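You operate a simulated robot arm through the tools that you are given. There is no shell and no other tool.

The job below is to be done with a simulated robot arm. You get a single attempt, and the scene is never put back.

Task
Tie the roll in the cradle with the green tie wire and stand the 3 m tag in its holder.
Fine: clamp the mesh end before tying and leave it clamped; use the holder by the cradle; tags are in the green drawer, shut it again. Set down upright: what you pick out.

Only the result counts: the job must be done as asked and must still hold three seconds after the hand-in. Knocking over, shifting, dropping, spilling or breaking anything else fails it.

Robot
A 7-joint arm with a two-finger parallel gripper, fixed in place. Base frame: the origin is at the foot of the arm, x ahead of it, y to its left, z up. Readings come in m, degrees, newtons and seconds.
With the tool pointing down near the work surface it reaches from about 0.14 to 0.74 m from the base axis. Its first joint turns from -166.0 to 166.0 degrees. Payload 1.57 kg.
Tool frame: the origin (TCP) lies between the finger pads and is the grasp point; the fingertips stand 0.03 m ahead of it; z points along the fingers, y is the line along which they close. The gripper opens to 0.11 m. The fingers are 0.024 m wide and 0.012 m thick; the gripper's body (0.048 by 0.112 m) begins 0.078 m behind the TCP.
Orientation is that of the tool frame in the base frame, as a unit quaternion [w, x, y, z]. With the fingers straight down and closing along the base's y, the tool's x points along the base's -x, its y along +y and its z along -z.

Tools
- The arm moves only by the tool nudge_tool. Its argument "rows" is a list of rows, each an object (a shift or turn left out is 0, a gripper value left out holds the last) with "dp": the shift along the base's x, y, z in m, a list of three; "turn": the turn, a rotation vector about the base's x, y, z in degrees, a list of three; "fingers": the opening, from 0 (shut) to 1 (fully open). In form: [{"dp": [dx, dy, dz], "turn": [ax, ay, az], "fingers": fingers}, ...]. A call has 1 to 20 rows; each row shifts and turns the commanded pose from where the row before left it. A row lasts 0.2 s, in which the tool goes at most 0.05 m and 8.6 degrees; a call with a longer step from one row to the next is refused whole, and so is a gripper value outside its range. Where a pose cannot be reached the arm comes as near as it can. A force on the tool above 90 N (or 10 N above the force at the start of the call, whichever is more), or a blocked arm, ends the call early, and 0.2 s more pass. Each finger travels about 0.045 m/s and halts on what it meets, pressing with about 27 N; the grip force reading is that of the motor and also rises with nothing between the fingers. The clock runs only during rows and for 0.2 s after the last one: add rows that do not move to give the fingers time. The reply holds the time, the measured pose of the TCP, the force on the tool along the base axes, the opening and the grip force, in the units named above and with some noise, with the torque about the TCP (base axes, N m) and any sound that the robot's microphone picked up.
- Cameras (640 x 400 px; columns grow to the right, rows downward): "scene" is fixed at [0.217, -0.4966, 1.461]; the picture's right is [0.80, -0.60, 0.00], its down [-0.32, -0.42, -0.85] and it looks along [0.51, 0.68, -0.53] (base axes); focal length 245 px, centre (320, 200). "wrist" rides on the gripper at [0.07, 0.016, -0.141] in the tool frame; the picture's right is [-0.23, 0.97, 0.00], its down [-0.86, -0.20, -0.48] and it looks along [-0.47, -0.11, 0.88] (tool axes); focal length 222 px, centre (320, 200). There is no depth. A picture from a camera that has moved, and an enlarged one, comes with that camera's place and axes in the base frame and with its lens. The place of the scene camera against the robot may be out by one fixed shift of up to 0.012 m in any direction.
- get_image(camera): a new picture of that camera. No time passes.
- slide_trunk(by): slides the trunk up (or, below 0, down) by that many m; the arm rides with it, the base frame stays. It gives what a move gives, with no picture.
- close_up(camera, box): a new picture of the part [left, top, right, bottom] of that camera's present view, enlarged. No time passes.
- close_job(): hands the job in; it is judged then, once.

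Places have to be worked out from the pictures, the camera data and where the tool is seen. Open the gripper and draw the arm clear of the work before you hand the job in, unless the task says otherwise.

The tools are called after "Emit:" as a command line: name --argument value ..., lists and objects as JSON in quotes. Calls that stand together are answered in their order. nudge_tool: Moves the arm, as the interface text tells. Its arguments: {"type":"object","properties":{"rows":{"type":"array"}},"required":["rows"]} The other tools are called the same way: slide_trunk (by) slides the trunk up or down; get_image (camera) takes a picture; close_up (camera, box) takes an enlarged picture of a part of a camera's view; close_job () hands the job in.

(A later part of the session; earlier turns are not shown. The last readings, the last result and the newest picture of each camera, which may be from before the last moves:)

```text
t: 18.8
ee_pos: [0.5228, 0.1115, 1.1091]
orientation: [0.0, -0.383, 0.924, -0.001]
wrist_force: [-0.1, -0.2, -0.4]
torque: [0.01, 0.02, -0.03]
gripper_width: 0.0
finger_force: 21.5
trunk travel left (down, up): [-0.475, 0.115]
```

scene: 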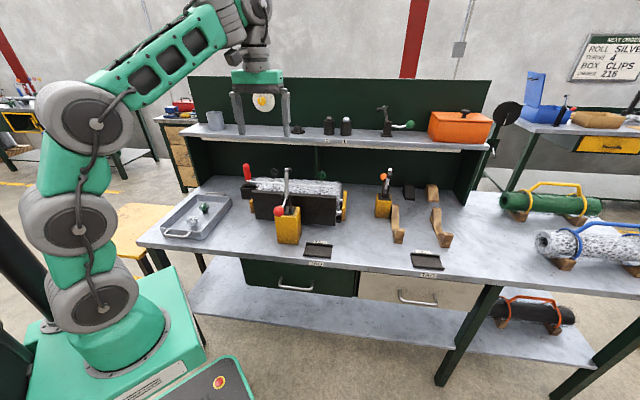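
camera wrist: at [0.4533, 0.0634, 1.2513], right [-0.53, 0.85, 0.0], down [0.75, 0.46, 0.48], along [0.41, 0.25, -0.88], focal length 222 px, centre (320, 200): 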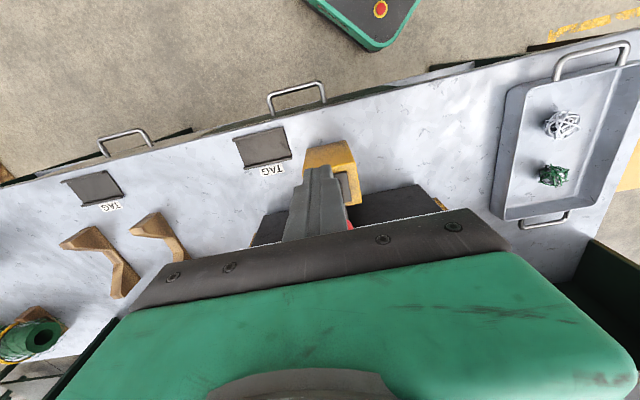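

Still free (n≈0.448); a few millimetres more.

Emit:
nudge_tool --rows '[{"dp": [0.003, 0.003, 0]}, {"dp": [0.003, 0.003, 0]}, {"dp": [0, 0, 0]}]'

```text
t: 19.6
ee_pos: [0.5263, 0.1137, 1.1078]
orientation: [-0.002, -0.382, 0.924, 0.002]
wrist_force: [-27.4, -19.2, -6.1]
torque: [-0.23, 0.45, 0.1]
gripper_width: 0.0
finger_force: 21.5
trunk travel left (down, up): [-0.475, 0.115]
```

Contact at n≈0.4645 with 33 N resistance. I push slightly more and check whether the lever moves.

Emit:
nudge_tool --rows '[{"dp": [0.002, 0.002, 0]}, {"dp": [0.0015, 0.0015, 0]}, {"dp": [0, 0, 0]}]'

Emit:
close_up --camera "scene" --box '[265, 165, 315, 215]'

```text
t: 20.4
ee_pos: [0.5264, 0.1129, 1.1085]
orientation: [-0.006, -0.381, 0.924, 0.003]
wrist_force: [-41.4, -47.8, -15.3]
torque: [-1.15, 0.13, 0.04]
gripper_width: 0.0
finger_force: 20.9
trunk travel left (down, up): [-0.475, 0.115]
```

```text
8.00 times, centred on (290, 190) of scene
camera zoom: at [0.217, -0.4966, 1.461], right [0.8, -0.6, 0.0], down [-0.32, -0.42, -0.85], along [0.51, 0.68, -0.53], focal length 1960 px, centre (560, 280)
```

zoom: 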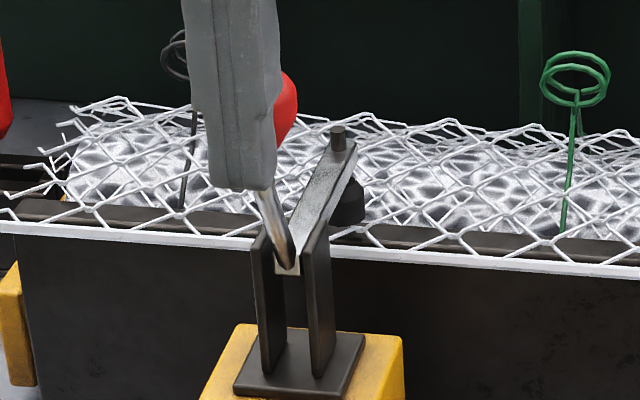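

At 65 N the lever does not move: it is at its stop, so the clamp is shut. I back off, rise, open the fingers, and go look at the green tie loop from above-front.

Emit:
nudge_tool --rows '[{"dp": [-0.02, -0.02, 0]}, {"dp": [-0.02, -0.02, 0.01]}, {"dp": [0, 0, 0.045]}, {"dp": [0, 0, 0.045], "fingers": 1.0}, {"dp": [0.03, -0.02, 0.0]}, {"dp": [0.03, -0.02, 0]}, {"dp": [0.03, 0.0, 0]}, {"dp": [0.03, 0.01, 0]}, {"dp": [0.03, 0.01, 0]}, {"dp": [0, 0, 0]}]'

Emit:
get_image --camera "wrist"

Emit:
get_image --camera "scene"

```text
t: 22.6
ee_pos: [0.6301, 0.0573, 1.2055]
orientation: [0.0, -0.382, 0.924, 0.0]
wrist_force: [0.1, 0.6, -0.3]
torque: [-0.01, 0.03, 0.0]
gripper_width: 0.1098
finger_force: 0.1
out of reach, approached as far as the arm can: row 9
trunk travel left (down, up): [-0.475, 0.115]
```

```text
taken
camera wrist: at [0.5712, 0.0196, 1.3472], right [-0.53, 0.85, 0.0], down [0.75, 0.46, 0.48], along [0.41, 0.25, -0.88], focal length 222 px, centre (320, 200)
```

wrist: 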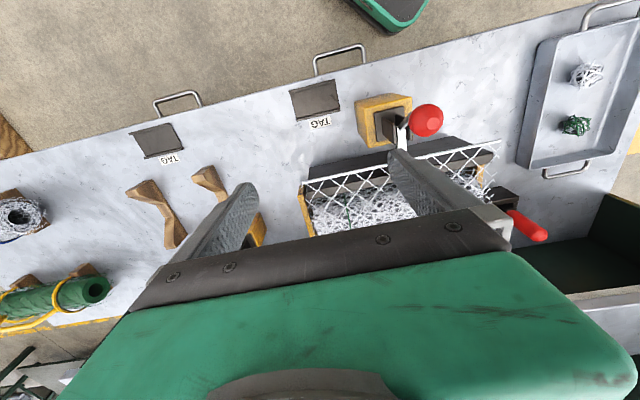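

```text
taken
```

scene: 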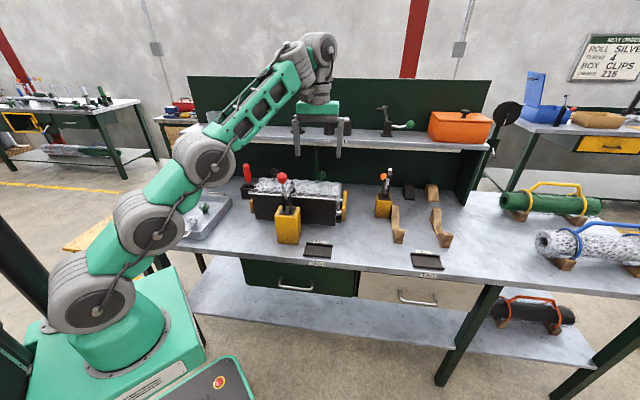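

The arm is near its reach limit at this height because the shoulder is low. I raise the trunk fully (0.115 m); the hand rides up in free space.

Emit:
slide_trunk --by 0.115

```text
t: 24.1
ee_pos: [0.6318, 0.0563, 1.3206]
orientation: [0.0, -0.383, 0.924, 0.0]
wrist_force: [0.1, 0.0, -0.5]
torque: [0.0, 0.02, -0.02]
gripper_width: 0.11
finger_force: 0.1
trunk travel left (down, up): [-0.59, 0.0]
```

Now I move to about (0.643, 0.092, 1.20), short of the loop, to view it.

Emit:
nudge_tool --rows '[{"dp": [0.003, 0.012, -0.04]}, {"dp": [0.004, 0.012, -0.04]}, {"dp": [0.004, 0.012, -0.04]}, {"dp": [0, 0, 0]}]'

Emit:
get_image --camera "wrist"

Emit:
close_up --camera "wrist" --box '[220, 100, 420, 225]'

Emit:
close_up --camera "scene" --box '[230, 100, 390, 220]'

```text
t: 25.1
ee_pos: [0.6412, 0.0928, 1.2021]
orientation: [0.0, -0.383, 0.924, 0.0]
wrist_force: [0.8, 0.6, -0.6]
torque: [-0.04, 0.0, 0.0]
gripper_width: 0.1102
finger_force: 0.0
trunk travel left (down, up): [-0.59, 0.0]
```

```text
taken
camera wrist: at [0.5821, 0.0557, 1.344], right [-0.53, 0.85, 0.0], down [0.75, 0.46, 0.48], along [0.41, 0.25, -0.88], focal length 222 px, centre (320, 200)
```

wrist: 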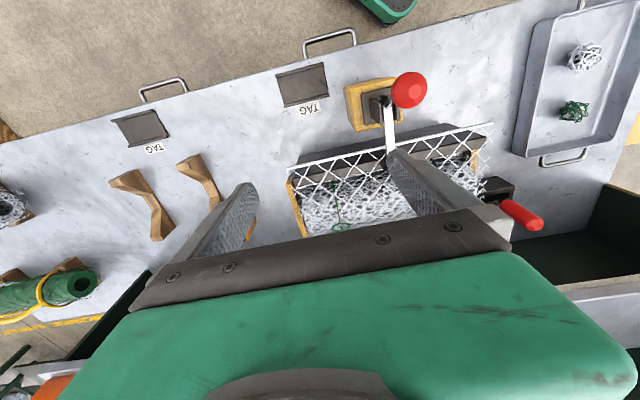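

```text
3.20 times, centred on (320, 162) of wrist
camera zoom: at [0.5821, 0.0557, 1.344], right [-0.53, 0.85, 0.0], down [0.75, 0.46, 0.48], along [0.41, 0.25, -0.88], focal length 711 px, centre (320, 320)
```

zoom: 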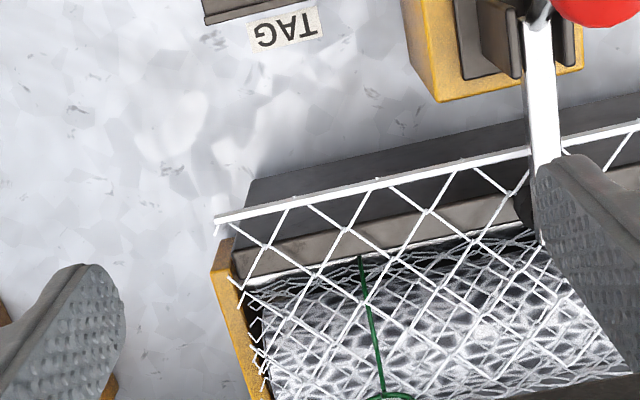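

```text
3.33 times, centred on (310, 160) of scene
camera zoom: at [0.217, -0.4966, 1.461], right [0.8, -0.6, 0.0], down [-0.32, -0.42, -0.85], along [0.51, 0.68, -0.53], focal length 817 px, centre (353, 333)
```

zoom: 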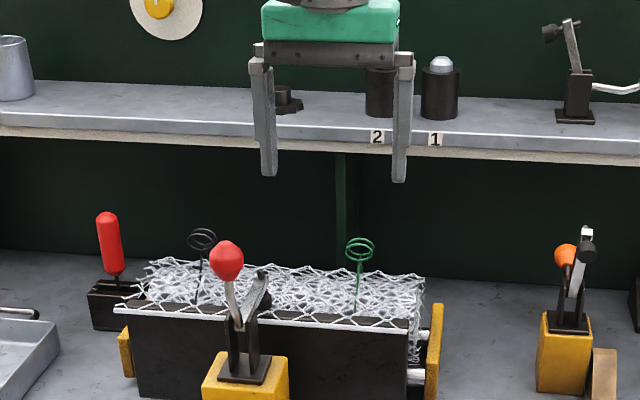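

The green wire crosses the plate near u≈0.39 and its loop seems to lie further back (n≈0.68). I advance 6 cm forward for a clearer view of the loop.

Emit:
nudge_tool --rows '[{"dp": [0.022, 0.022, 0.0]}, {"dp": [0.022, 0.022, 0.0]}, {"dp": [0, 0, 0]}]'

Emit:
close_up --camera "wrist" --box '[220, 100, 420, 225]'

Emit:
close_up --camera "scene" --box '[230, 100, 390, 220]'

```text
t: 25.9
ee_pos: [0.6833, 0.134, 1.2001]
orientation: [0.001, -0.383, 0.924, 0.0]
wrist_force: [-0.4, -0.3, -0.2]
torque: [0.0, 0.02, 0.01]
gripper_width: 0.1103
finger_force: 0.1
trunk travel left (down, up): [-0.59, 0.0]
```

```text
3.20 times, centred on (320, 162) of wrist
camera zoom: at [0.6229, 0.0977, 1.3422], right [-0.53, 0.85, 0.0], down [0.75, 0.46, 0.48], along [0.41, 0.25, -0.88], focal length 711 px, centre (320, 320)
```

zoom: 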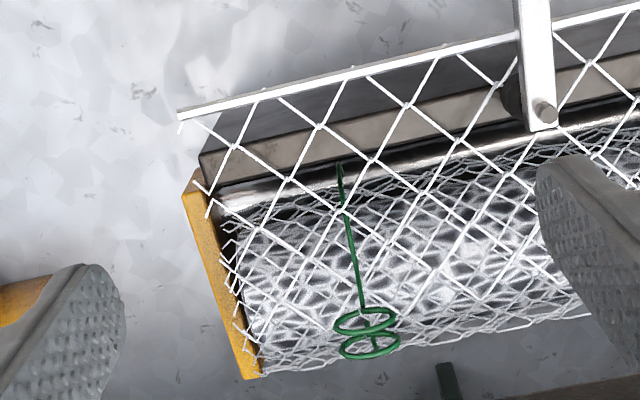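

```text
3.33 times, centred on (310, 160) of scene
camera zoom: at [0.217, -0.4966, 1.461], right [0.8, -0.6, 0.0], down [-0.32, -0.42, -0.85], along [0.51, 0.68, -0.53], focal length 817 px, centre (353, 333)
```

zoom: 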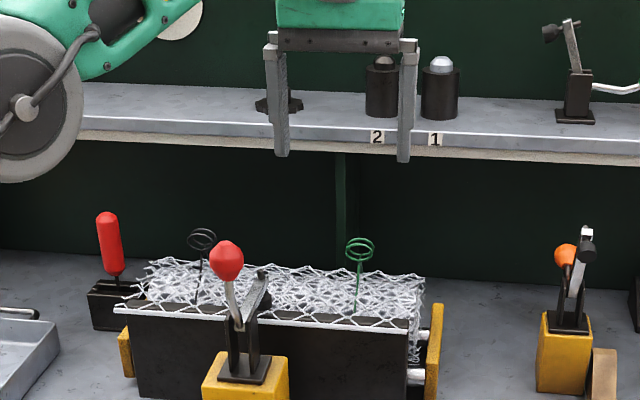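

Now both green loop eyes are visible (a figure-eight from above). I shift sideways for stereo on the loop.

Emit:
nudge_tool --rows '[{"dp": [-0.025, 0.025, 0.0]}, {"dp": [-0.025, 0.025, 0.0]}, {"dp": [0, 0, 0]}]'

Emit:
close_up --camera "wrist" --box '[220, 100, 420, 225]'

```text
t: 26.7
ee_pos: [0.6378, 0.1861, 1.1999]
orientation: [0.001, -0.382, 0.924, 0.0]
wrist_force: [0.6, 0.1, -0.7]
torque: [0.0, 0.0, 0.0]
gripper_width: 0.11
finger_force: 0.0
trunk travel left (down, up): [-0.59, 0.0]
```

```text
3.20 times, centred on (320, 162) of wrist
camera zoom: at [0.5771, 0.1488, 1.3415], right [-0.53, 0.85, 0.0], down [0.75, 0.46, 0.48], along [0.41, 0.25, -0.88], focal length 711 px, centre (320, 320)
```

zoom: 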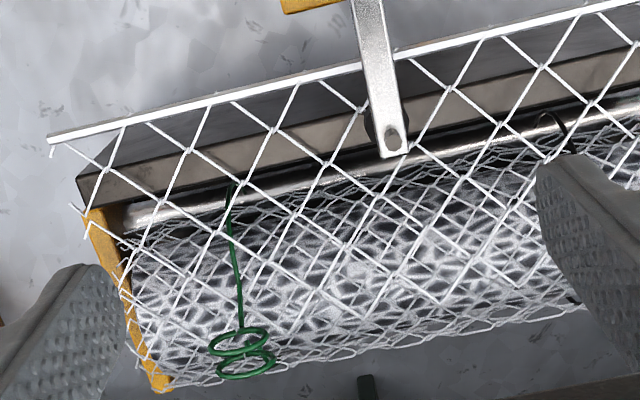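

Stereo puts the two eyes at about (0.765, 0.213, 1.011) and (0.774, 0.222, 1.014) — centre n≈0.698, u≈0.390, radius 0.80 m, beyond the straight-down reach, so I tilt the fingers 20° outward. I go first to a point above-front of the loop.

Emit:
nudge_tool --rows '[{"dp": [0.0255, -0.0078, -0.0167], "turn": [4.71, -4.71, 0]}, {"dp": [0.0255, -0.0078, -0.0167], "turn": [4.71, -4.71, 0]}, {"dp": [0.0255, -0.0078, -0.0167], "turn": [4.71, -4.71, 0]}, {"dp": [0, 0, 0]}]'

Emit:
get_image --camera "wrist"

Emit:
get_image --camera "scene"

```text
t: 27.7
ee_pos: [0.7103, 0.1638, 1.1502]
orientation: [0.162, -0.377, 0.91, 0.066]
wrist_force: [0.5, 0.9, -0.8]
torque: [0.04, -0.01, -0.03]
gripper_width: 0.1101
finger_force: 0.1
trunk travel left (down, up): [-0.59, 0.0]
```

```text
taken
camera wrist: at [0.6186, 0.0957, 1.2592], right [-0.54, 0.84, 0.08], down [0.59, 0.31, 0.74], along [0.6, 0.45, -0.66], focal length 222 px, centre (320, 200)
```

wrist: 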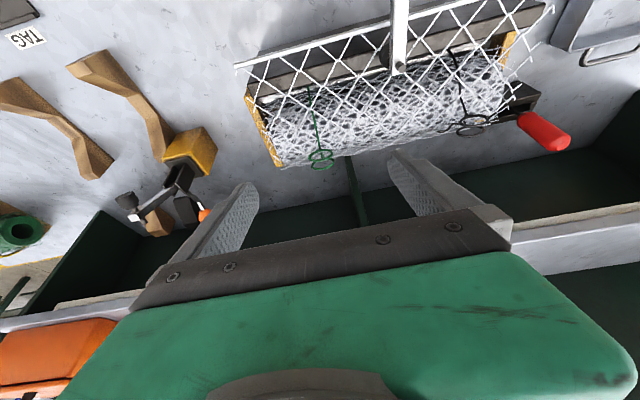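

```text
taken
```

scene: 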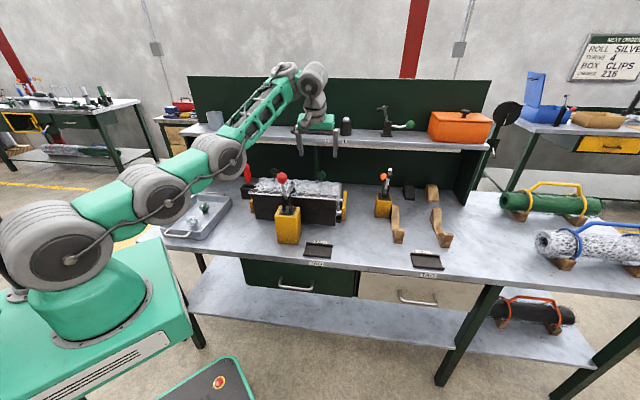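

The new view confirms the loop at (0.769, 0.218, 1.012). I approach to 8 cm short of it along the tool axis.

Emit:
nudge_tool --rows '[{"dp": [0.02, 0.0175, -0.0285]}, {"dp": [0.02, 0.0175, -0.0285]}, {"dp": [0, 0, 0]}]'

Emit:
get_image --camera "wrist"

Emit:
close_up --camera "scene" --box '[230, 100, 390, 220]'

```text
t: 28.5
ee_pos: [0.7081, 0.176, 1.1194]
orientation: [0.159, -0.377, 0.91, 0.066]
wrist_force: [0.0, 0.1, 0.0]
torque: [-0.01, 0.0, 0.01]
gripper_width: 0.1098
finger_force: 0.1
out of reach, approached as far as the arm can: row 1, 2
trunk travel left (down, up): [-0.59, 0.0]
```

```text
taken
camera wrist: at [0.6172, 0.1078, 1.2282], right [-0.54, 0.84, 0.08], down [0.59, 0.31, 0.74], along [0.6, 0.44, -0.67], focal length 222 px, centre (320, 200)
```

wrist: 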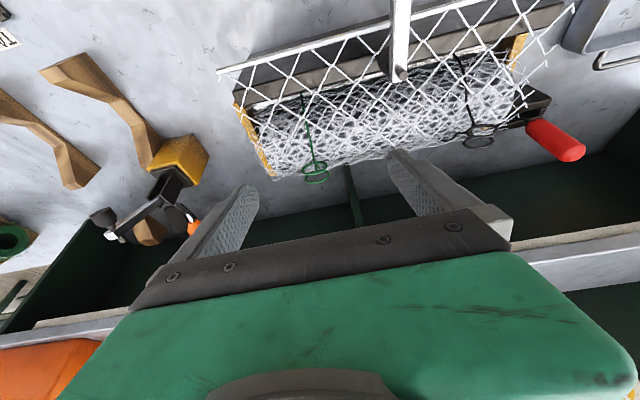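

```text
3.33 times, centred on (310, 160) of scene
camera zoom: at [0.217, -0.4966, 1.461], right [0.8, -0.6, 0.0], down [-0.32, -0.42, -0.85], along [0.51, 0.68, -0.53], focal length 817 px, centre (353, 333)
```

zoom: 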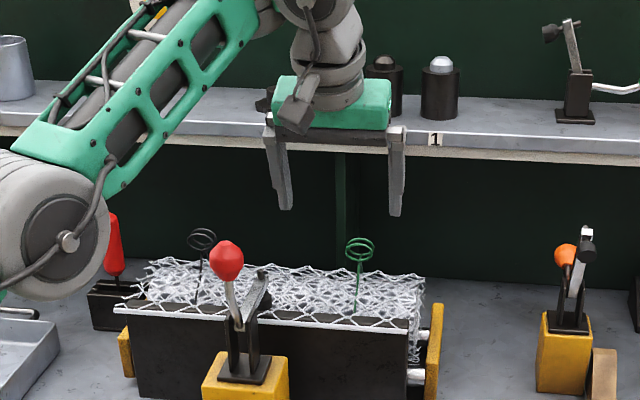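

The arm stopped at radius 0.73 m with this tilt. I test whether more tilt lets it reach farther, moving only in free space above the mesh.

Emit:
nudge_tool --rows '[{"dp": [0, 0, 0], "turn": [4.9, -4.9, 0]}, {"dp": [0, 0, 0], "turn": [4.9, -4.9, 0]}, {"dp": [0.01, 0.01, 0]}, {"dp": [0.01, 0.01, 0]}, {"dp": [0, 0, 0]}]'

Emit:
get_image --camera "scene"

```text
t: 29.7
ee_pos: [0.7035, 0.1627, 1.1268]
orientation: [0.182, -0.379, 0.903, 0.089]
wrist_force: [-0.7, -0.7, 0.3]
torque: [0.01, -0.01, 0.01]
gripper_width: 0.11
finger_force: 0.0
out of reach, approached as far as the arm can: row 1, 2, 3, 4
trunk travel left (down, up): [-0.59, 0.0]
```

```text
taken
```

scene: 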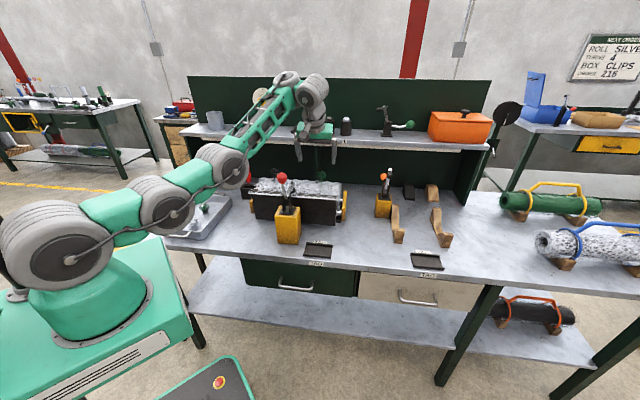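

The orientation itself stopped at about 23°, which hints at a wrist-joint limit rather than pure reach. I retreat to an easy pose, and will test the range of tool rotation there.

Emit:
nudge_tool --rows '[{"dp": [-0.02, -0.01, 0.03], "turn": [-5, 5, 0]}, {"dp": [-0.02, -0.01, 0.03], "turn": [-5, 5, 0]}, {"dp": [-0.02, -0.01, 0.02], "turn": [-5, 5, 0]}, {"dp": [-0.02, -0.01, 0.0], "turn": [-2, 2, 0]}, {"dp": [0, 0, 0]}]'

```text
t: 30.9
ee_pos: [0.6248, 0.1217, 1.2095]
orientation: [-0.011, -0.383, 0.924, 0.008]
wrist_force: [-0.2, -0.6, -0.7]
torque: [0.02, -0.01, 0.0]
gripper_width: 0.1101
finger_force: 0.0
trunk travel left (down, up): [-0.59, 0.0]
```

Back to nearly vertical. I rotate the tool about vertical by −88° to see its range in that sense.

Emit:
nudge_tool --rows '[{"turn": [0, 0, -8]}, {"turn": [0, 0, -8]}, {"turn": [0, 0, -8]}, {"turn": [0, 0, -8]}, {"turn": [0, 0, -8]}, {"turn": [0, 0, -8]}, {"turn": [0, 0, -8]}, {"turn": [0, 0, -8]}, {"turn": [0, 0, -8]}, {"turn": [0, 0, -8]}, {"turn": [0, 0, -8]}]'

Emit:
get_image --camera "scene"

```text
t: 33.3
ee_pos: [0.6233, 0.1234, 1.2083]
orientation: [-0.002, 0.367, 0.93, 0.013]
wrist_force: [-0.5, -0.1, -0.4]
torque: [0.03, 0.0, 0.01]
gripper_width: 0.1099
finger_force: 0.0
trunk travel left (down, up): [-0.59, 0.0]
```

```text
taken
```

scene: 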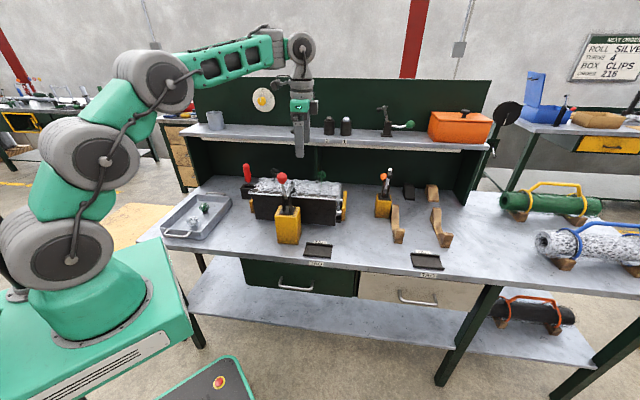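

Turning the wrist this way lets the arm take a different, elbow-up configuration with more reserve. I retry the tilted approach with the fingers closing along the front–back direction.

Emit:
nudge_tool --rows '[{"dp": [0.0303, 0.0131, -0.0193], "turn": [4.71, -4.71, 0]}, {"dp": [0.0303, 0.0131, -0.0193], "turn": [4.71, -4.71, 0]}, {"dp": [0.0303, 0.0131, -0.0193], "turn": [4.71, -4.71, 0]}, {"dp": [0.018, 0.018, -0.0285]}, {"dp": [0.018, 0.018, -0.0285]}, {"dp": [0, 0, 0]}]'

Emit:
get_image --camera "scene"

Emit:
get_image --camera "wrist"

```text
t: 34.7
ee_pos: [0.7094, 0.169, 1.139]
orientation: [0.067, 0.359, 0.915, 0.172]
wrist_force: [0.7, 0.5, -0.4]
torque: [-0.01, -0.01, -0.02]
gripper_width: 0.11
finger_force: 0.1
out of reach, approached as far as the arm can: row 3, 4, 5
trunk travel left (down, up): [-0.59, 0.0]
```

```text
taken
```

scene: 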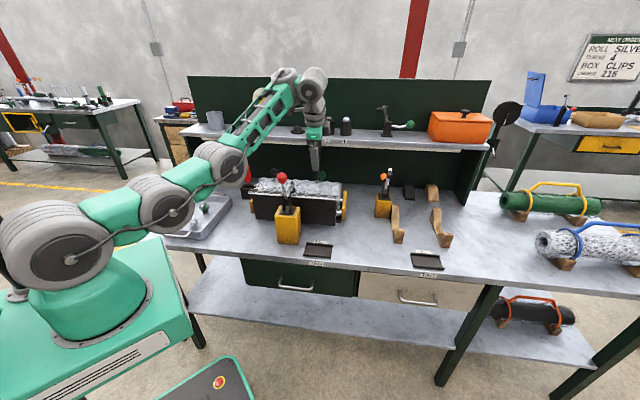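

```text
taken
camera wrist: at [0.6344, 0.1908, 1.277], right [0.78, 0.51, 0.35], down [0.38, -0.85, 0.37], along [0.49, -0.16, -0.86], focal length 222 px, centre (320, 200)
```

wrist: 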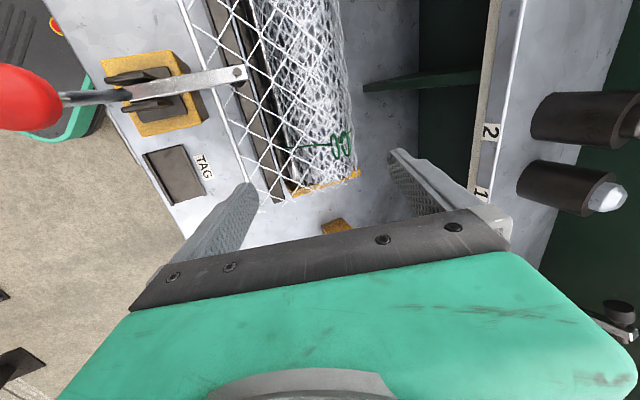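

Same limit in this stance: the arm is nearly straight. I try a larger tilt from a closer position, to bring the wrist down level with the shoulder, then extend.

Emit:
nudge_tool --rows '[{"dp": [-0.04, -0.02, 0.02]}, {"dp": [-0.04, -0.02, 0.02]}, {"dp": [-0.02, -0.0, 0.0], "turn": [4.71, -4.71, 0]}, {"dp": [0, 0, 0], "turn": [4.71, -4.71, 0]}, {"dp": [0, 0, 0], "turn": [4.71, -4.71, 0]}, {"dp": [0, 0, 0]}]'

Emit:
get_image --camera "scene"

```text
t: 36.1
ee_pos: [0.702, 0.1445, 1.2093]
orientation: [0.089, 0.354, 0.904, 0.224]
wrist_force: [0.5, 0.2, 0.6]
torque: [-0.02, 0.01, 0.02]
gripper_width: 0.11
finger_force: 0.1
out of reach, approached as far as the arm can: row 1, 2, 3, 4, 5
trunk travel left (down, up): [-0.59, 0.0]
```

```text
taken
```

scene: 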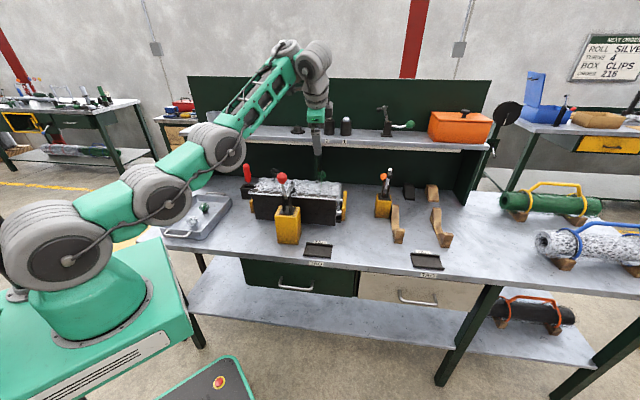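

The commanded pose (0.65, 0.16, 1.13, 40° tilt) wasn't reached though it is close in, so the solver seems stuck from the straight-arm posture. I retreat well inward to let the elbow bend, then see whether the 40° tilt is attainable.

Emit:
nudge_tool --rows '[{"dp": [-0.04, -0.01, 0.03]}, {"dp": [-0.04, -0.01, 0.03]}, {"dp": [-0.04, -0.01, 0.03]}, {"dp": [-0.04, -0.01, 0.02]}, {"dp": [0, 0, 0]}]'

Emit:
get_image --camera "scene"

```text
refused: row 1 steps farther than a row can; nothing moved
```

```text
taken
```

scene: 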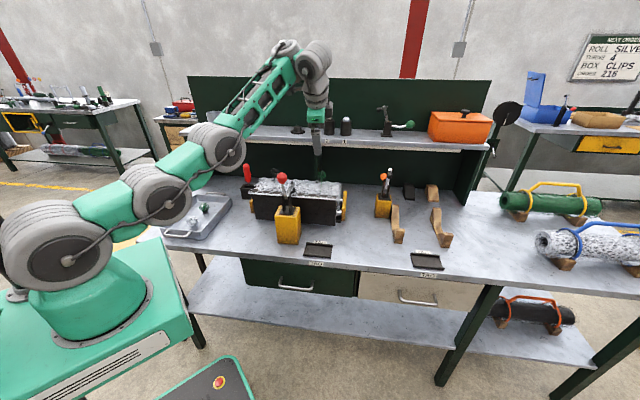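

A step was slightly too long; I repeat it with smaller steps.

Emit:
nudge_tool --rows '[{"dp": [-0.035, -0.01, 0.025]}, {"dp": [-0.035, -0.01, 0.025]}, {"dp": [-0.035, -0.01, 0.025]}, {"dp": [-0.035, -0.01, 0.025]}, {"dp": [0, 0, 0]}]'

Emit:
get_image --camera "scene"

```text
t: 37.3
ee_pos: [0.6288, 0.1111, 1.3455]
orientation: [0.086, 0.353, 0.905, 0.222]
wrist_force: [-0.3, -0.5, 0.6]
torque: [-0.02, 0.03, 0.01]
gripper_width: 0.1101
finger_force: 0.1
out of reach, approached as far as the arm can: row 1, 2, 3, 4
trunk travel left (down, up): [-0.59, 0.0]
```

```text
taken
```

scene: 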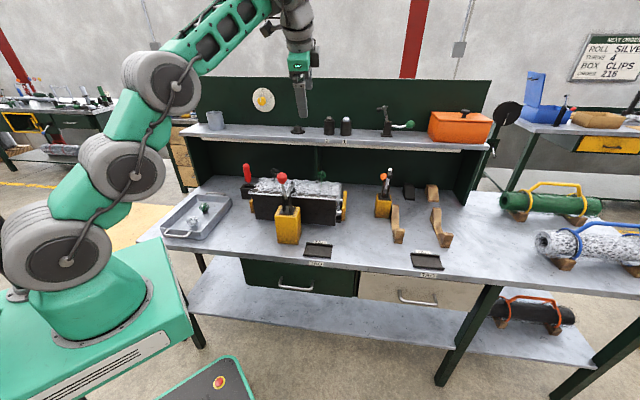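

The wrist tilt seems blocked near 27° in this posture. I return to vertical and a close-in position, to probe the tilt limit cleanly from a bent-elbow posture.

Emit:
nudge_tool --rows '[{"turn": [-6, 6, 0]}, {"turn": [-6, 6, 0]}, {"turn": [-6, 6, 0]}, {"turn": [-6, 6, 0]}, {"turn": [-4, 4, 0]}, {"dp": [0, 0, 0]}]'

Emit:
get_image --camera "scene"

```text
t: 38.7
ee_pos: [0.5784, 0.099, 1.2952]
orientation: [-0.048, 0.366, 0.925, -0.091]
wrist_force: [0.5, -0.2, 0.0]
torque: [0.02, 0.03, 0.0]
gripper_width: 0.11
finger_force: 0.0
out of reach, approached as far as the arm can: row 3, 4, 5
trunk travel left (down, up): [-0.59, 0.0]
```

```text
taken
```

scene: 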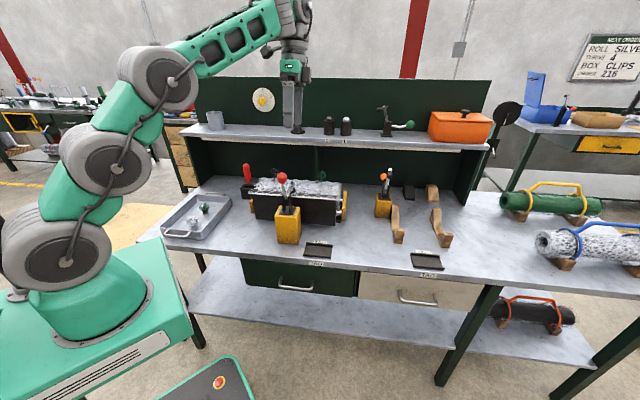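

Commands restart from the measured pose each call. The tilt limit seems coupled to the forearm's elevation, so a lower shoulder (forearm pointing up) should allow outward tilt. I first go back to a vertical, close-in pose.

Emit:
nudge_tool --rows '[{"dp": [-0.03, 0, 0], "turn": [4.2, -4.2, 0]}, {"dp": [-0.03, 0, 0], "turn": [4.2, -4.2, 0]}, {"dp": [-0.04, 0, 0]}, {"dp": [-0.04, 0, 0]}, {"dp": [-0.02, 0, 0]}, {"dp": [0, 0, 0]}]'

Emit:
get_image --camera "scene"

```text
t: 40.1
ee_pos: [0.4215, 0.098, 1.2949]
orientation: [-0.006, 0.367, 0.93, 0.005]
wrist_force: [-0.2, 0.7, 0.0]
torque: [0.0, -0.04, 0.0]
gripper_width: 0.1099
finger_force: 0.1
trunk travel left (down, up): [-0.59, 0.0]
```

```text
taken
```

scene: 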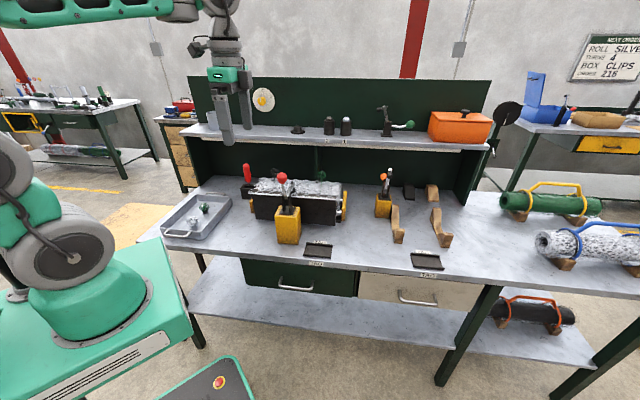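

Vertical at (0.42, 0.10, 1.295), clear in front of the bench. I lower the trunk by 0.19 m (hand goes to z≈1.105, free space).

Emit:
slide_trunk --by -0.19

```text
t: 42.1
ee_pos: [0.4208, 0.0982, 1.105]
orientation: [-0.007, 0.366, 0.931, 0.004]
wrist_force: [-0.3, -0.1, -0.2]
torque: [0.02, 0.0, -0.03]
gripper_width: 0.11
finger_force: 0.1
trunk travel left (down, up): [-0.4, 0.19]
```

I rise to z≈1.2 and go out over the cradle while tilting 18° in the radial direction.

Emit:
nudge_tool --rows '[{"dp": [0, 0, 0.045]}, {"dp": [0, 0, 0.045]}, {"dp": [0.04, 0.014, 0.005]}, {"dp": [0.04, 0.014, 0]}, {"dp": [0.04, 0.014, 0]}, {"dp": [0.04, 0.014, 0], "turn": [1.63, -5.77, 0]}, {"dp": [0.04, 0.014, 0], "turn": [1.63, -5.77, 0]}, {"dp": [0.04, 0.014, 0], "turn": [1.63, -5.77, 0]}, {"dp": [0, 0, 0]}]'

Emit:
get_image --camera "scene"

Emit:
get_image --camera "wrist"

```text
t: 44.1
ee_pos: [0.6444, 0.1715, 1.1862]
orientation: [0.116, 0.361, 0.92, 0.098]
wrist_force: [1.3, -0.2, -0.5]
torque: [-0.03, 0.03, 0.05]
gripper_width: 0.1101
finger_force: 0.1
out of reach, approached as far as the arm can: row 7, 8
trunk travel left (down, up): [-0.4, 0.19]
```

```text
taken
```

scene: 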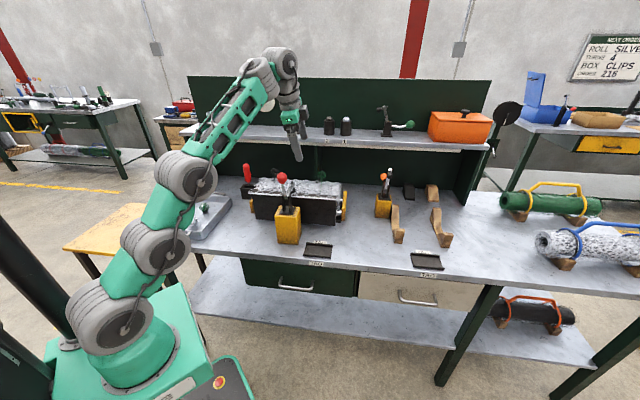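

```text
taken
camera wrist: at [0.5657, 0.2193, 1.3167], right [0.79, 0.55, 0.29], down [0.35, -0.78, 0.53], along [0.51, -0.31, -0.8], focal length 222 px, centre (320, 200)
```

wrist: 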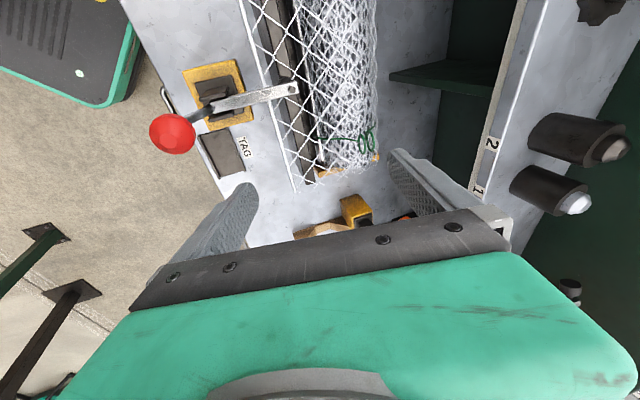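

The tilt is attained now and only height limits the extension. I continue down and outward toward a point 10 cm short of the loop.

Emit:
nudge_tool --rows '[{"dp": [0.025, 0.01, -0.025]}, {"dp": [0.025, 0.01, -0.025]}, {"dp": [0.025, 0.01, -0.02]}, {"dp": [0.02, 0.008, -0.0]}, {"dp": [0, 0, 0]}]'

Emit:
get_image --camera "wrist"

Emit:
get_image --camera "scene"

```text
t: 45.3
ee_pos: [0.6942, 0.1988, 1.115]
orientation: [0.118, 0.361, 0.92, 0.099]
wrist_force: [0.3, -0.5, -0.2]
torque: [0.03, 0.02, -0.04]
gripper_width: 0.1102
finger_force: 0.0
out of reach, approached as far as the arm can: row 2, 3, 4
trunk travel left (down, up): [-0.4, 0.19]
```

```text
taken
camera wrist: at [0.615, 0.2468, 1.2444], right [0.79, 0.55, 0.29], down [0.34, -0.78, 0.53], along [0.51, -0.31, -0.8], focal length 222 px, centre (320, 200)
```

wrist: 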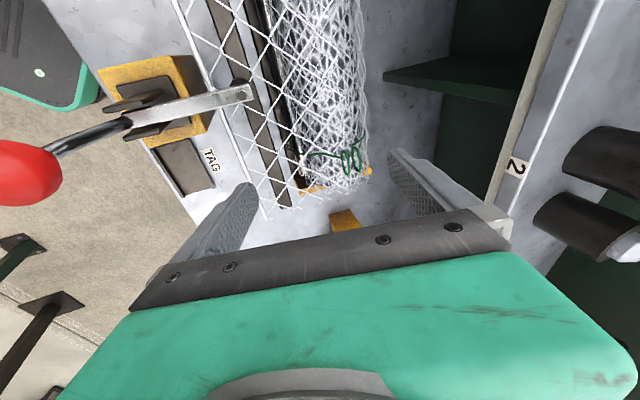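

```text
taken
```

scene: 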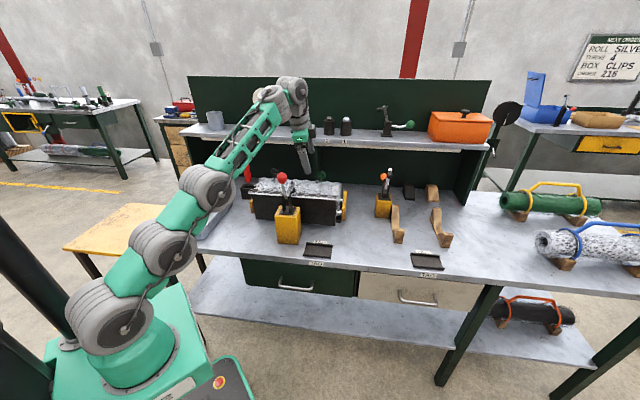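

Fully extended here: fit gives shoulder height ≈0.94 and reach 0.68, so raising the shoulder by about 0.1 m should reach the loop (r=0.80, z=1.02) with this radial tilt. I raise the trunk 0.1 m.

Emit:
slide_trunk --by 0.1

Emit:
nudge_tool --rows '[{"dp": [0.01, 0.003, -0.035]}, {"dp": [0.01, 0.003, -0.035]}, {"dp": [0.01, 0.003, -0.025]}, {"dp": [0.01, 0.002, 0.0]}, {"dp": [0, 0, 0]}]'

Emit:
get_image --camera "scene"

```text
t: 46.7
ee_pos: [0.6944, 0.1998, 1.2159]
orientation: [0.117, 0.362, 0.92, 0.098]
wrist_force: [0.1, 0.4, -0.5]
torque: [-0.01, -0.02, -0.03]
gripper_width: 0.1099
finger_force: 0.1
trunk travel left (down, up): [-0.5, 0.09]
```

```text
t: 47.9
ee_pos: [0.7335, 0.2131, 1.1196]
orientation: [0.118, 0.361, 0.92, 0.099]
wrist_force: [-1.2, -0.5, 0.3]
torque: [0.06, 0.04, 0.0]
gripper_width: 0.11
finger_force: 0.0
trunk travel left (down, up): [-0.5, 0.09]
```

```text
taken
```

scene: 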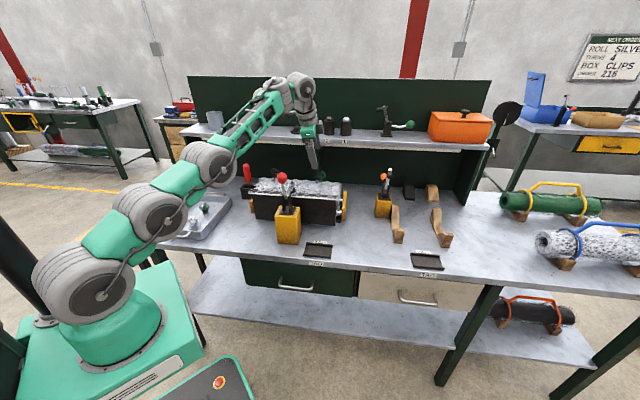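

Reached (0.734, 0.213, 1.12) without trouble. I look at the loop from here.

Emit:
get_image --camera "wrist"

Emit:
close_up --camera "wrist" --box '[260, 100, 420, 220]'

Emit:
close_up --camera "scene" --box '[270, 120, 370, 200]'

```text
taken
camera wrist: at [0.6539, 0.259, 1.2495], right [0.79, 0.55, 0.29], down [0.34, -0.78, 0.53], along [0.52, -0.31, -0.8], focal length 222 px, centre (320, 200)
```

wrist: 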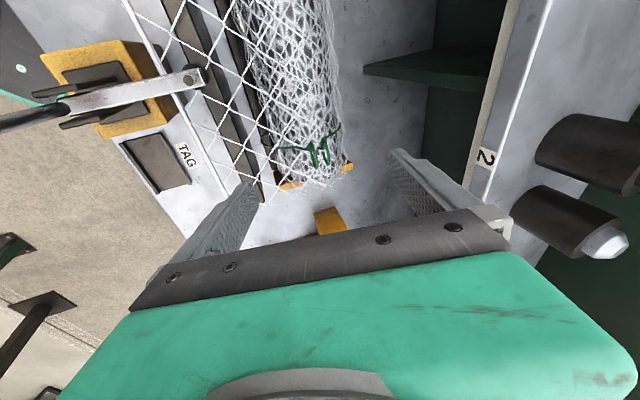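

```text
3.33 times, centred on (340, 160) of wrist
camera zoom: at [0.6539, 0.259, 1.2495], right [0.79, 0.55, 0.29], down [0.34, -0.78, 0.53], along [0.52, -0.31, -0.8], focal length 740 px, centre (253, 333)
```

zoom: 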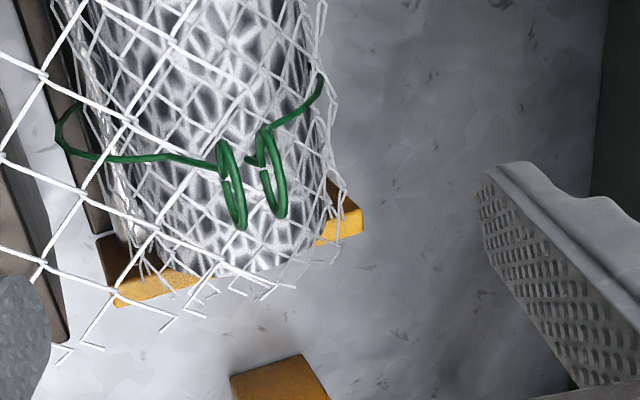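

```text
5.00 times, centred on (320, 160) of scene
camera zoom: at [0.217, -0.4966, 1.461], right [0.8, -0.6, 0.0], down [-0.32, -0.42, -0.85], along [0.51, 0.68, -0.53], focal length 1225 px, centre (320, 400)
```

zoom: 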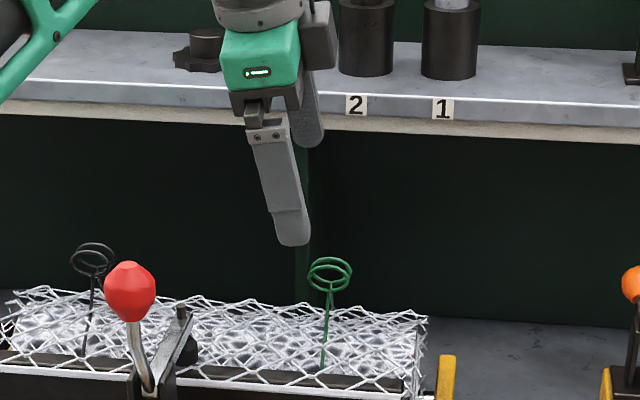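

The side view shows the two eyes standing upright, facing front/back, about 15 mm apart, centred at (0.770, 0.2205, 1.013). With the fingers closing front-to-back I can sandwich both. I part-close to 6 cm and go halfway down.

Emit:
nudge_tool --rows '[{"fingers": 0.55}, {"dp": [0.008, 0.0015, -0.02]}, {"dp": [0.008, 0.0015, -0.02]}, {"dp": [0.003, 0.001, -0.01]}, {"dp": [0, 0, 0]}]'

Emit:
close_up --camera "wrist" --box '[240, 100, 400, 220]'

Emit:
close_up --camera "scene" --box '[270, 120, 370, 200]'

```text
t: 49.1
ee_pos: [0.7521, 0.2147, 1.0702]
orientation: [0.118, 0.361, 0.92, 0.099]
wrist_force: [0.0, -0.7, -0.6]
torque: [0.03, 0.0, -0.01]
gripper_width: 0.0606
finger_force: 0.1
trunk travel left (down, up): [-0.5, 0.09]
```

```text
3.33 times, centred on (320, 160) of wrist
camera zoom: at [0.6737, 0.2615, 1.199], right [0.79, 0.55, 0.29], down [0.34, -0.78, 0.53], along [0.52, -0.31, -0.8], focal length 740 px, centre (320, 333)
```

zoom: 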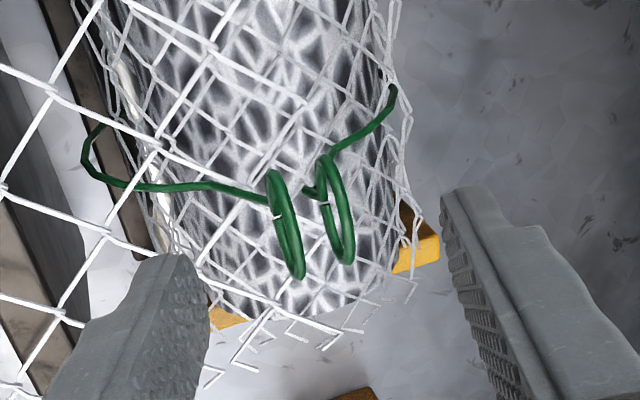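

```text
5.00 times, centred on (320, 160) of scene
camera zoom: at [0.217, -0.4966, 1.461], right [0.8, -0.6, 0.0], down [-0.32, -0.42, -0.85], along [0.51, 0.68, -0.53], focal length 1225 px, centre (320, 400)
```

zoom: 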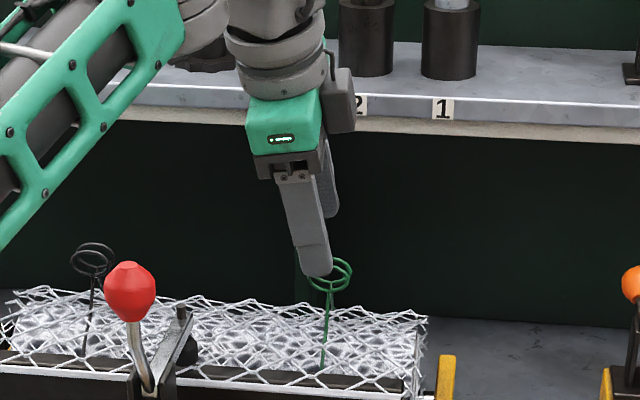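

The loop lies practically on the tool axis about 6 cm ahead. I advance the last 5 cm slowly.

Emit:
nudge_tool --rows '[{"dp": [0.005, 0.0015, -0.016]}, {"dp": [0.005, 0.0015, -0.016]}, {"dp": [0.0045, 0.0012, -0.015]}, {"dp": [0, 0, 0]}]'

Emit:
close_up --camera "wrist" --box '[240, 100, 400, 220]'

Emit:
close_up --camera "scene" --box '[270, 120, 370, 200]'

```text
t: 50.1
ee_pos: [0.7685, 0.2159, 1.0283]
orientation: [0.118, 0.36, 0.92, 0.1]
wrist_force: [0.1, 1.6, 0.9]
torque: [-0.01, 0.03, 0.0]
gripper_width: 0.0606
finger_force: 0.1
out of reach, approached as far as the arm can: row 2
trunk travel left (down, up): [-0.5, 0.09]
```

```text
3.33 times, centred on (320, 160) of wrist
camera zoom: at [0.6896, 0.2625, 1.1576], right [0.79, 0.54, 0.29], down [0.34, -0.78, 0.53], along [0.51, -0.31, -0.8], focal length 740 px, centre (320, 333)
```

zoom: 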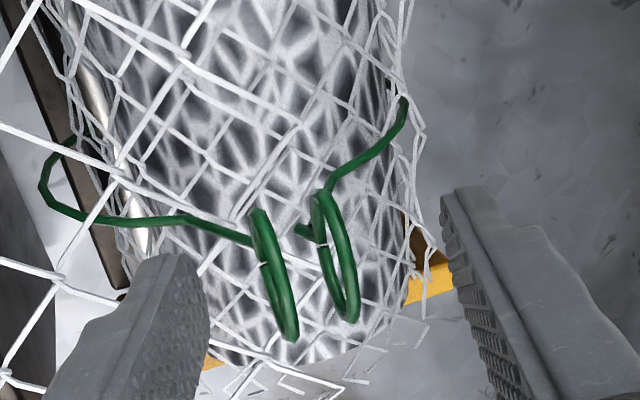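

```text
5.00 times, centred on (320, 160) of scene
camera zoom: at [0.217, -0.4966, 1.461], right [0.8, -0.6, 0.0], down [-0.32, -0.42, -0.85], along [0.51, 0.68, -0.53], focal length 1225 px, centre (320, 400)
```

zoom: 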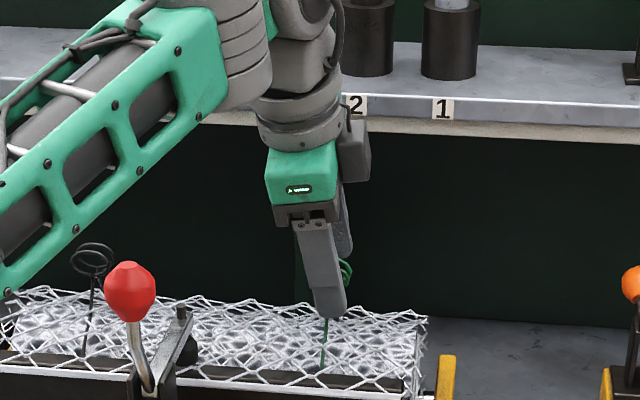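

The loop centre is 15 mm below and 5 mm to the left of ideal; I make a small correction down and sideways.

Emit:
nudge_tool --rows '[{"dp": [-0.002, 0.0045, -0.004]}, {"dp": [0, 0, -0.0035]}, {"dp": [0, 0, 0]}]'

Emit:
close_up --camera "wrist" --box '[240, 100, 400, 220]'

```text
t: 50.9
ee_pos: [0.7667, 0.2203, 1.0217]
orientation: [0.118, 0.361, 0.92, 0.1]
wrist_force: [0.1, -0.9, 0.7]
torque: [0.01, -0.03, 0.04]
gripper_width: 0.0604
finger_force: 0.1
trunk travel left (down, up): [-0.5, 0.09]
```

```text
3.33 times, centred on (320, 160) of wrist
camera zoom: at [0.6869, 0.2674, 1.1501], right [0.79, 0.55, 0.29], down [0.34, -0.78, 0.53], along [0.52, -0.31, -0.8], focal length 740 px, centre (320, 333)
```

zoom: 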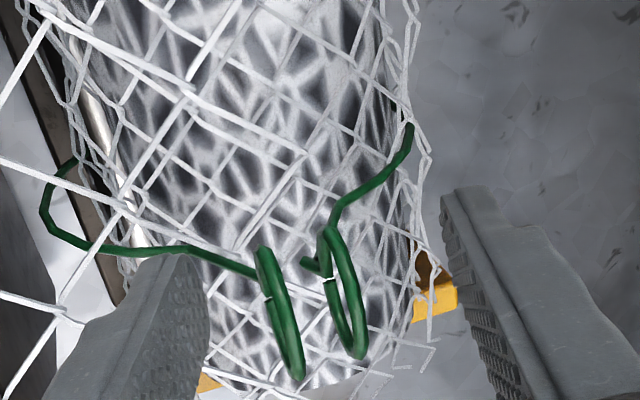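

Rings are centred between the pads. I close the gripper on them.

Emit:
nudge_tool --rows '[{"fingers": 0.0}, {"fingers": 0.0}, {"fingers": 0.0}, {"fingers": 0.0}, {"fingers": 0.0}]'

Emit:
close_up --camera "wrist" --box '[240, 100, 400, 220]'

Emit:
close_up --camera "scene" --box '[270, 120, 370, 200]'

```text
t: 52.1
ee_pos: [0.7648, 0.2192, 1.0196]
orientation: [0.117, 0.363, 0.919, 0.099]
wrist_force: [-16.9, -11.5, -6.0]
torque: [-0.37, 1.18, -0.52]
gripper_width: 0.028
finger_force: 38.3
trunk travel left (down, up): [-0.5, 0.09]
```

```text
3.33 times, centred on (320, 160) of wrist
camera zoom: at [0.6859, 0.2655, 1.1494], right [0.79, 0.54, 0.29], down [0.34, -0.78, 0.53], along [0.51, -0.32, -0.8], focal length 740 px, centre (320, 333)
```

zoom: 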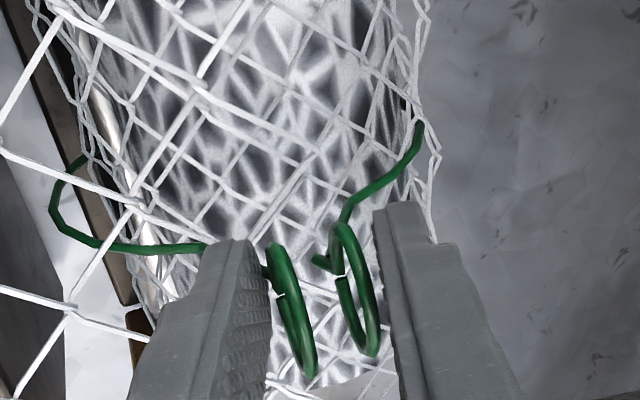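

```text
5.00 times, centred on (320, 160) of scene
camera zoom: at [0.217, -0.4966, 1.461], right [0.8, -0.6, 0.0], down [-0.32, -0.42, -0.85], along [0.51, 0.68, -0.53], focal length 1225 px, centre (320, 400)
```

zoom: 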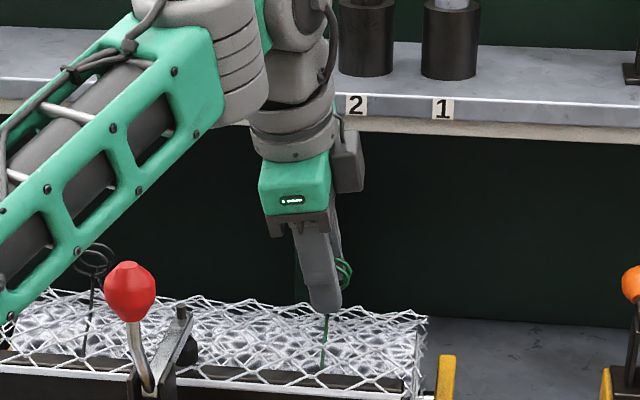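

Gripped at 28 mm with a 20 N side load; I ease the hand 2.5 mm back and begin twisting clockwise (seen from above) about the tool axis.

Emit:
nudge_tool --rows '[{"dp": [-0.0018, -0.0018, 0]}, {"turn": [2.376, 0.672, -7.61]}, {"turn": [2.376, 0.672, -7.61]}, {"turn": [2.376, 0.672, -7.61]}, {"turn": [2.376, 0.672, -7.61]}, {"turn": [0, 0, 0]}]'

Emit:
close_up --camera "wrist" --box '[240, 100, 400, 220]'

Emit:
get_image --camera "scene"

```text
t: 53.5
ee_pos: [0.7648, 0.2186, 1.021]
orientation: [0.088, 0.602, 0.783, 0.133]
wrist_force: [-0.6, -6.3, -1.5]
torque: [-0.42, 0.77, -0.01]
gripper_width: 0.0287
finger_force: 38.9
trunk travel left (down, up): [-0.5, 0.09]
```

```text
3.33 times, centred on (320, 160) of wrist
camera zoom: at [0.7199, 0.2769, 1.1624], right [0.95, 0.02, 0.3], down [-0.1, -0.92, 0.37], along [0.28, -0.39, -0.88], focal length 740 px, centre (320, 333)
```

zoom: 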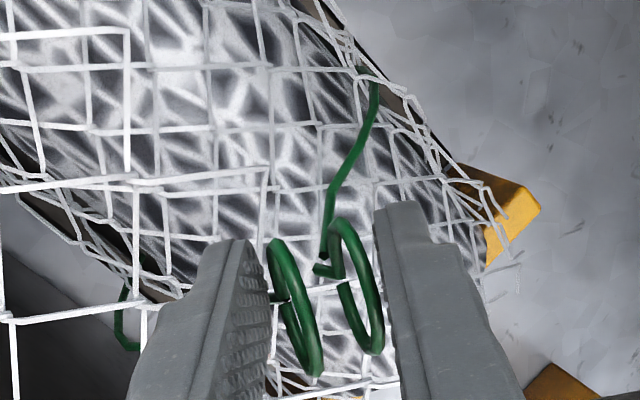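

```text
taken
```

scene: 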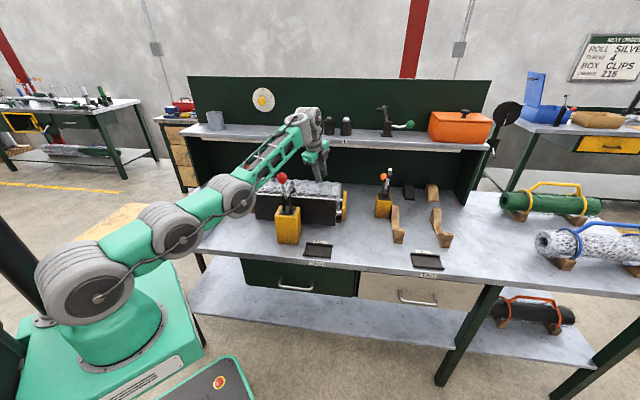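

The eyes turn with the gripper. I continue clockwise 96° and watch for limits, torque and sound.

Emit:
nudge_tool --rows '[{"turn": [2.376, 0.672, -7.61]}, {"turn": [2.376, 0.672, -7.61]}, {"turn": [2.376, 0.672, -7.61]}, {"turn": [2.376, 0.672, -7.61]}, {"turn": [2.376, 0.672, -7.61]}, {"turn": [2.376, 0.672, -7.61]}, {"turn": [2.376, 0.672, -7.61]}, {"turn": [2.376, 0.672, -7.61]}, {"turn": [2.376, 0.672, -7.61]}, {"turn": [2.376, 0.672, -7.61]}, {"turn": [2.376, 0.672, -7.61]}, {"turn": [2.376, 0.672, -7.61]}]'

Emit:
close_up --camera "wrist" --box '[240, 100, 400, 220]'

Emit:
close_up --camera "scene" --box '[270, 120, 370, 200]'

```text
t: 56.1
ee_pos: [0.7631, 0.2171, 1.0196]
orientation: [-0.03, 0.984, 0.076, 0.16]
wrist_force: [0.3, -24.5, 1.9]
torque: [-1.0, -1.02, -0.14]
gripper_width: 0.0217
finger_force: 34.7
trunk travel left (down, up): [-0.5, 0.09]
```

```text
3.33 times, centred on (320, 160) of wrist
camera zoom: at [0.7881, 0.1993, 1.175], right [-0.06, -0.99, -0.11], down [-0.98, 0.04, 0.19], along [-0.18, 0.12, -0.98], focal length 740 px, centre (320, 333)
```

zoom: 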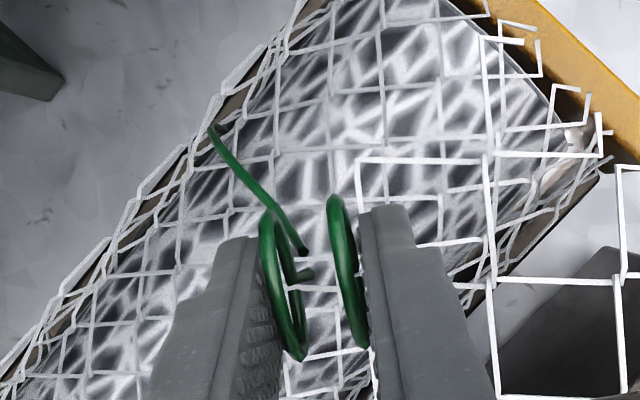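

```text
5.00 times, centred on (320, 160) of scene
camera zoom: at [0.217, -0.4966, 1.461], right [0.8, -0.6, 0.0], down [-0.32, -0.42, -0.85], along [0.51, 0.68, -0.53], focal length 1225 px, centre (320, 400)
```

zoom: 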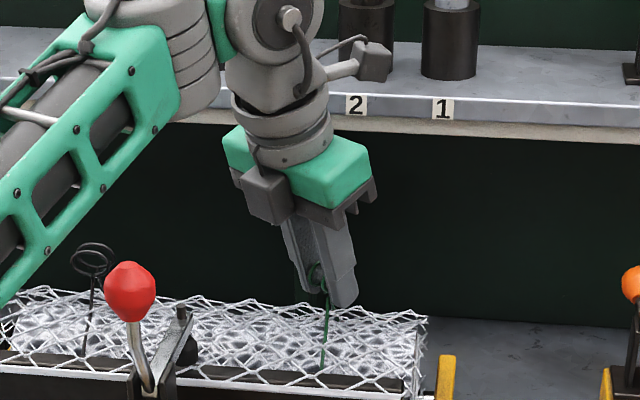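

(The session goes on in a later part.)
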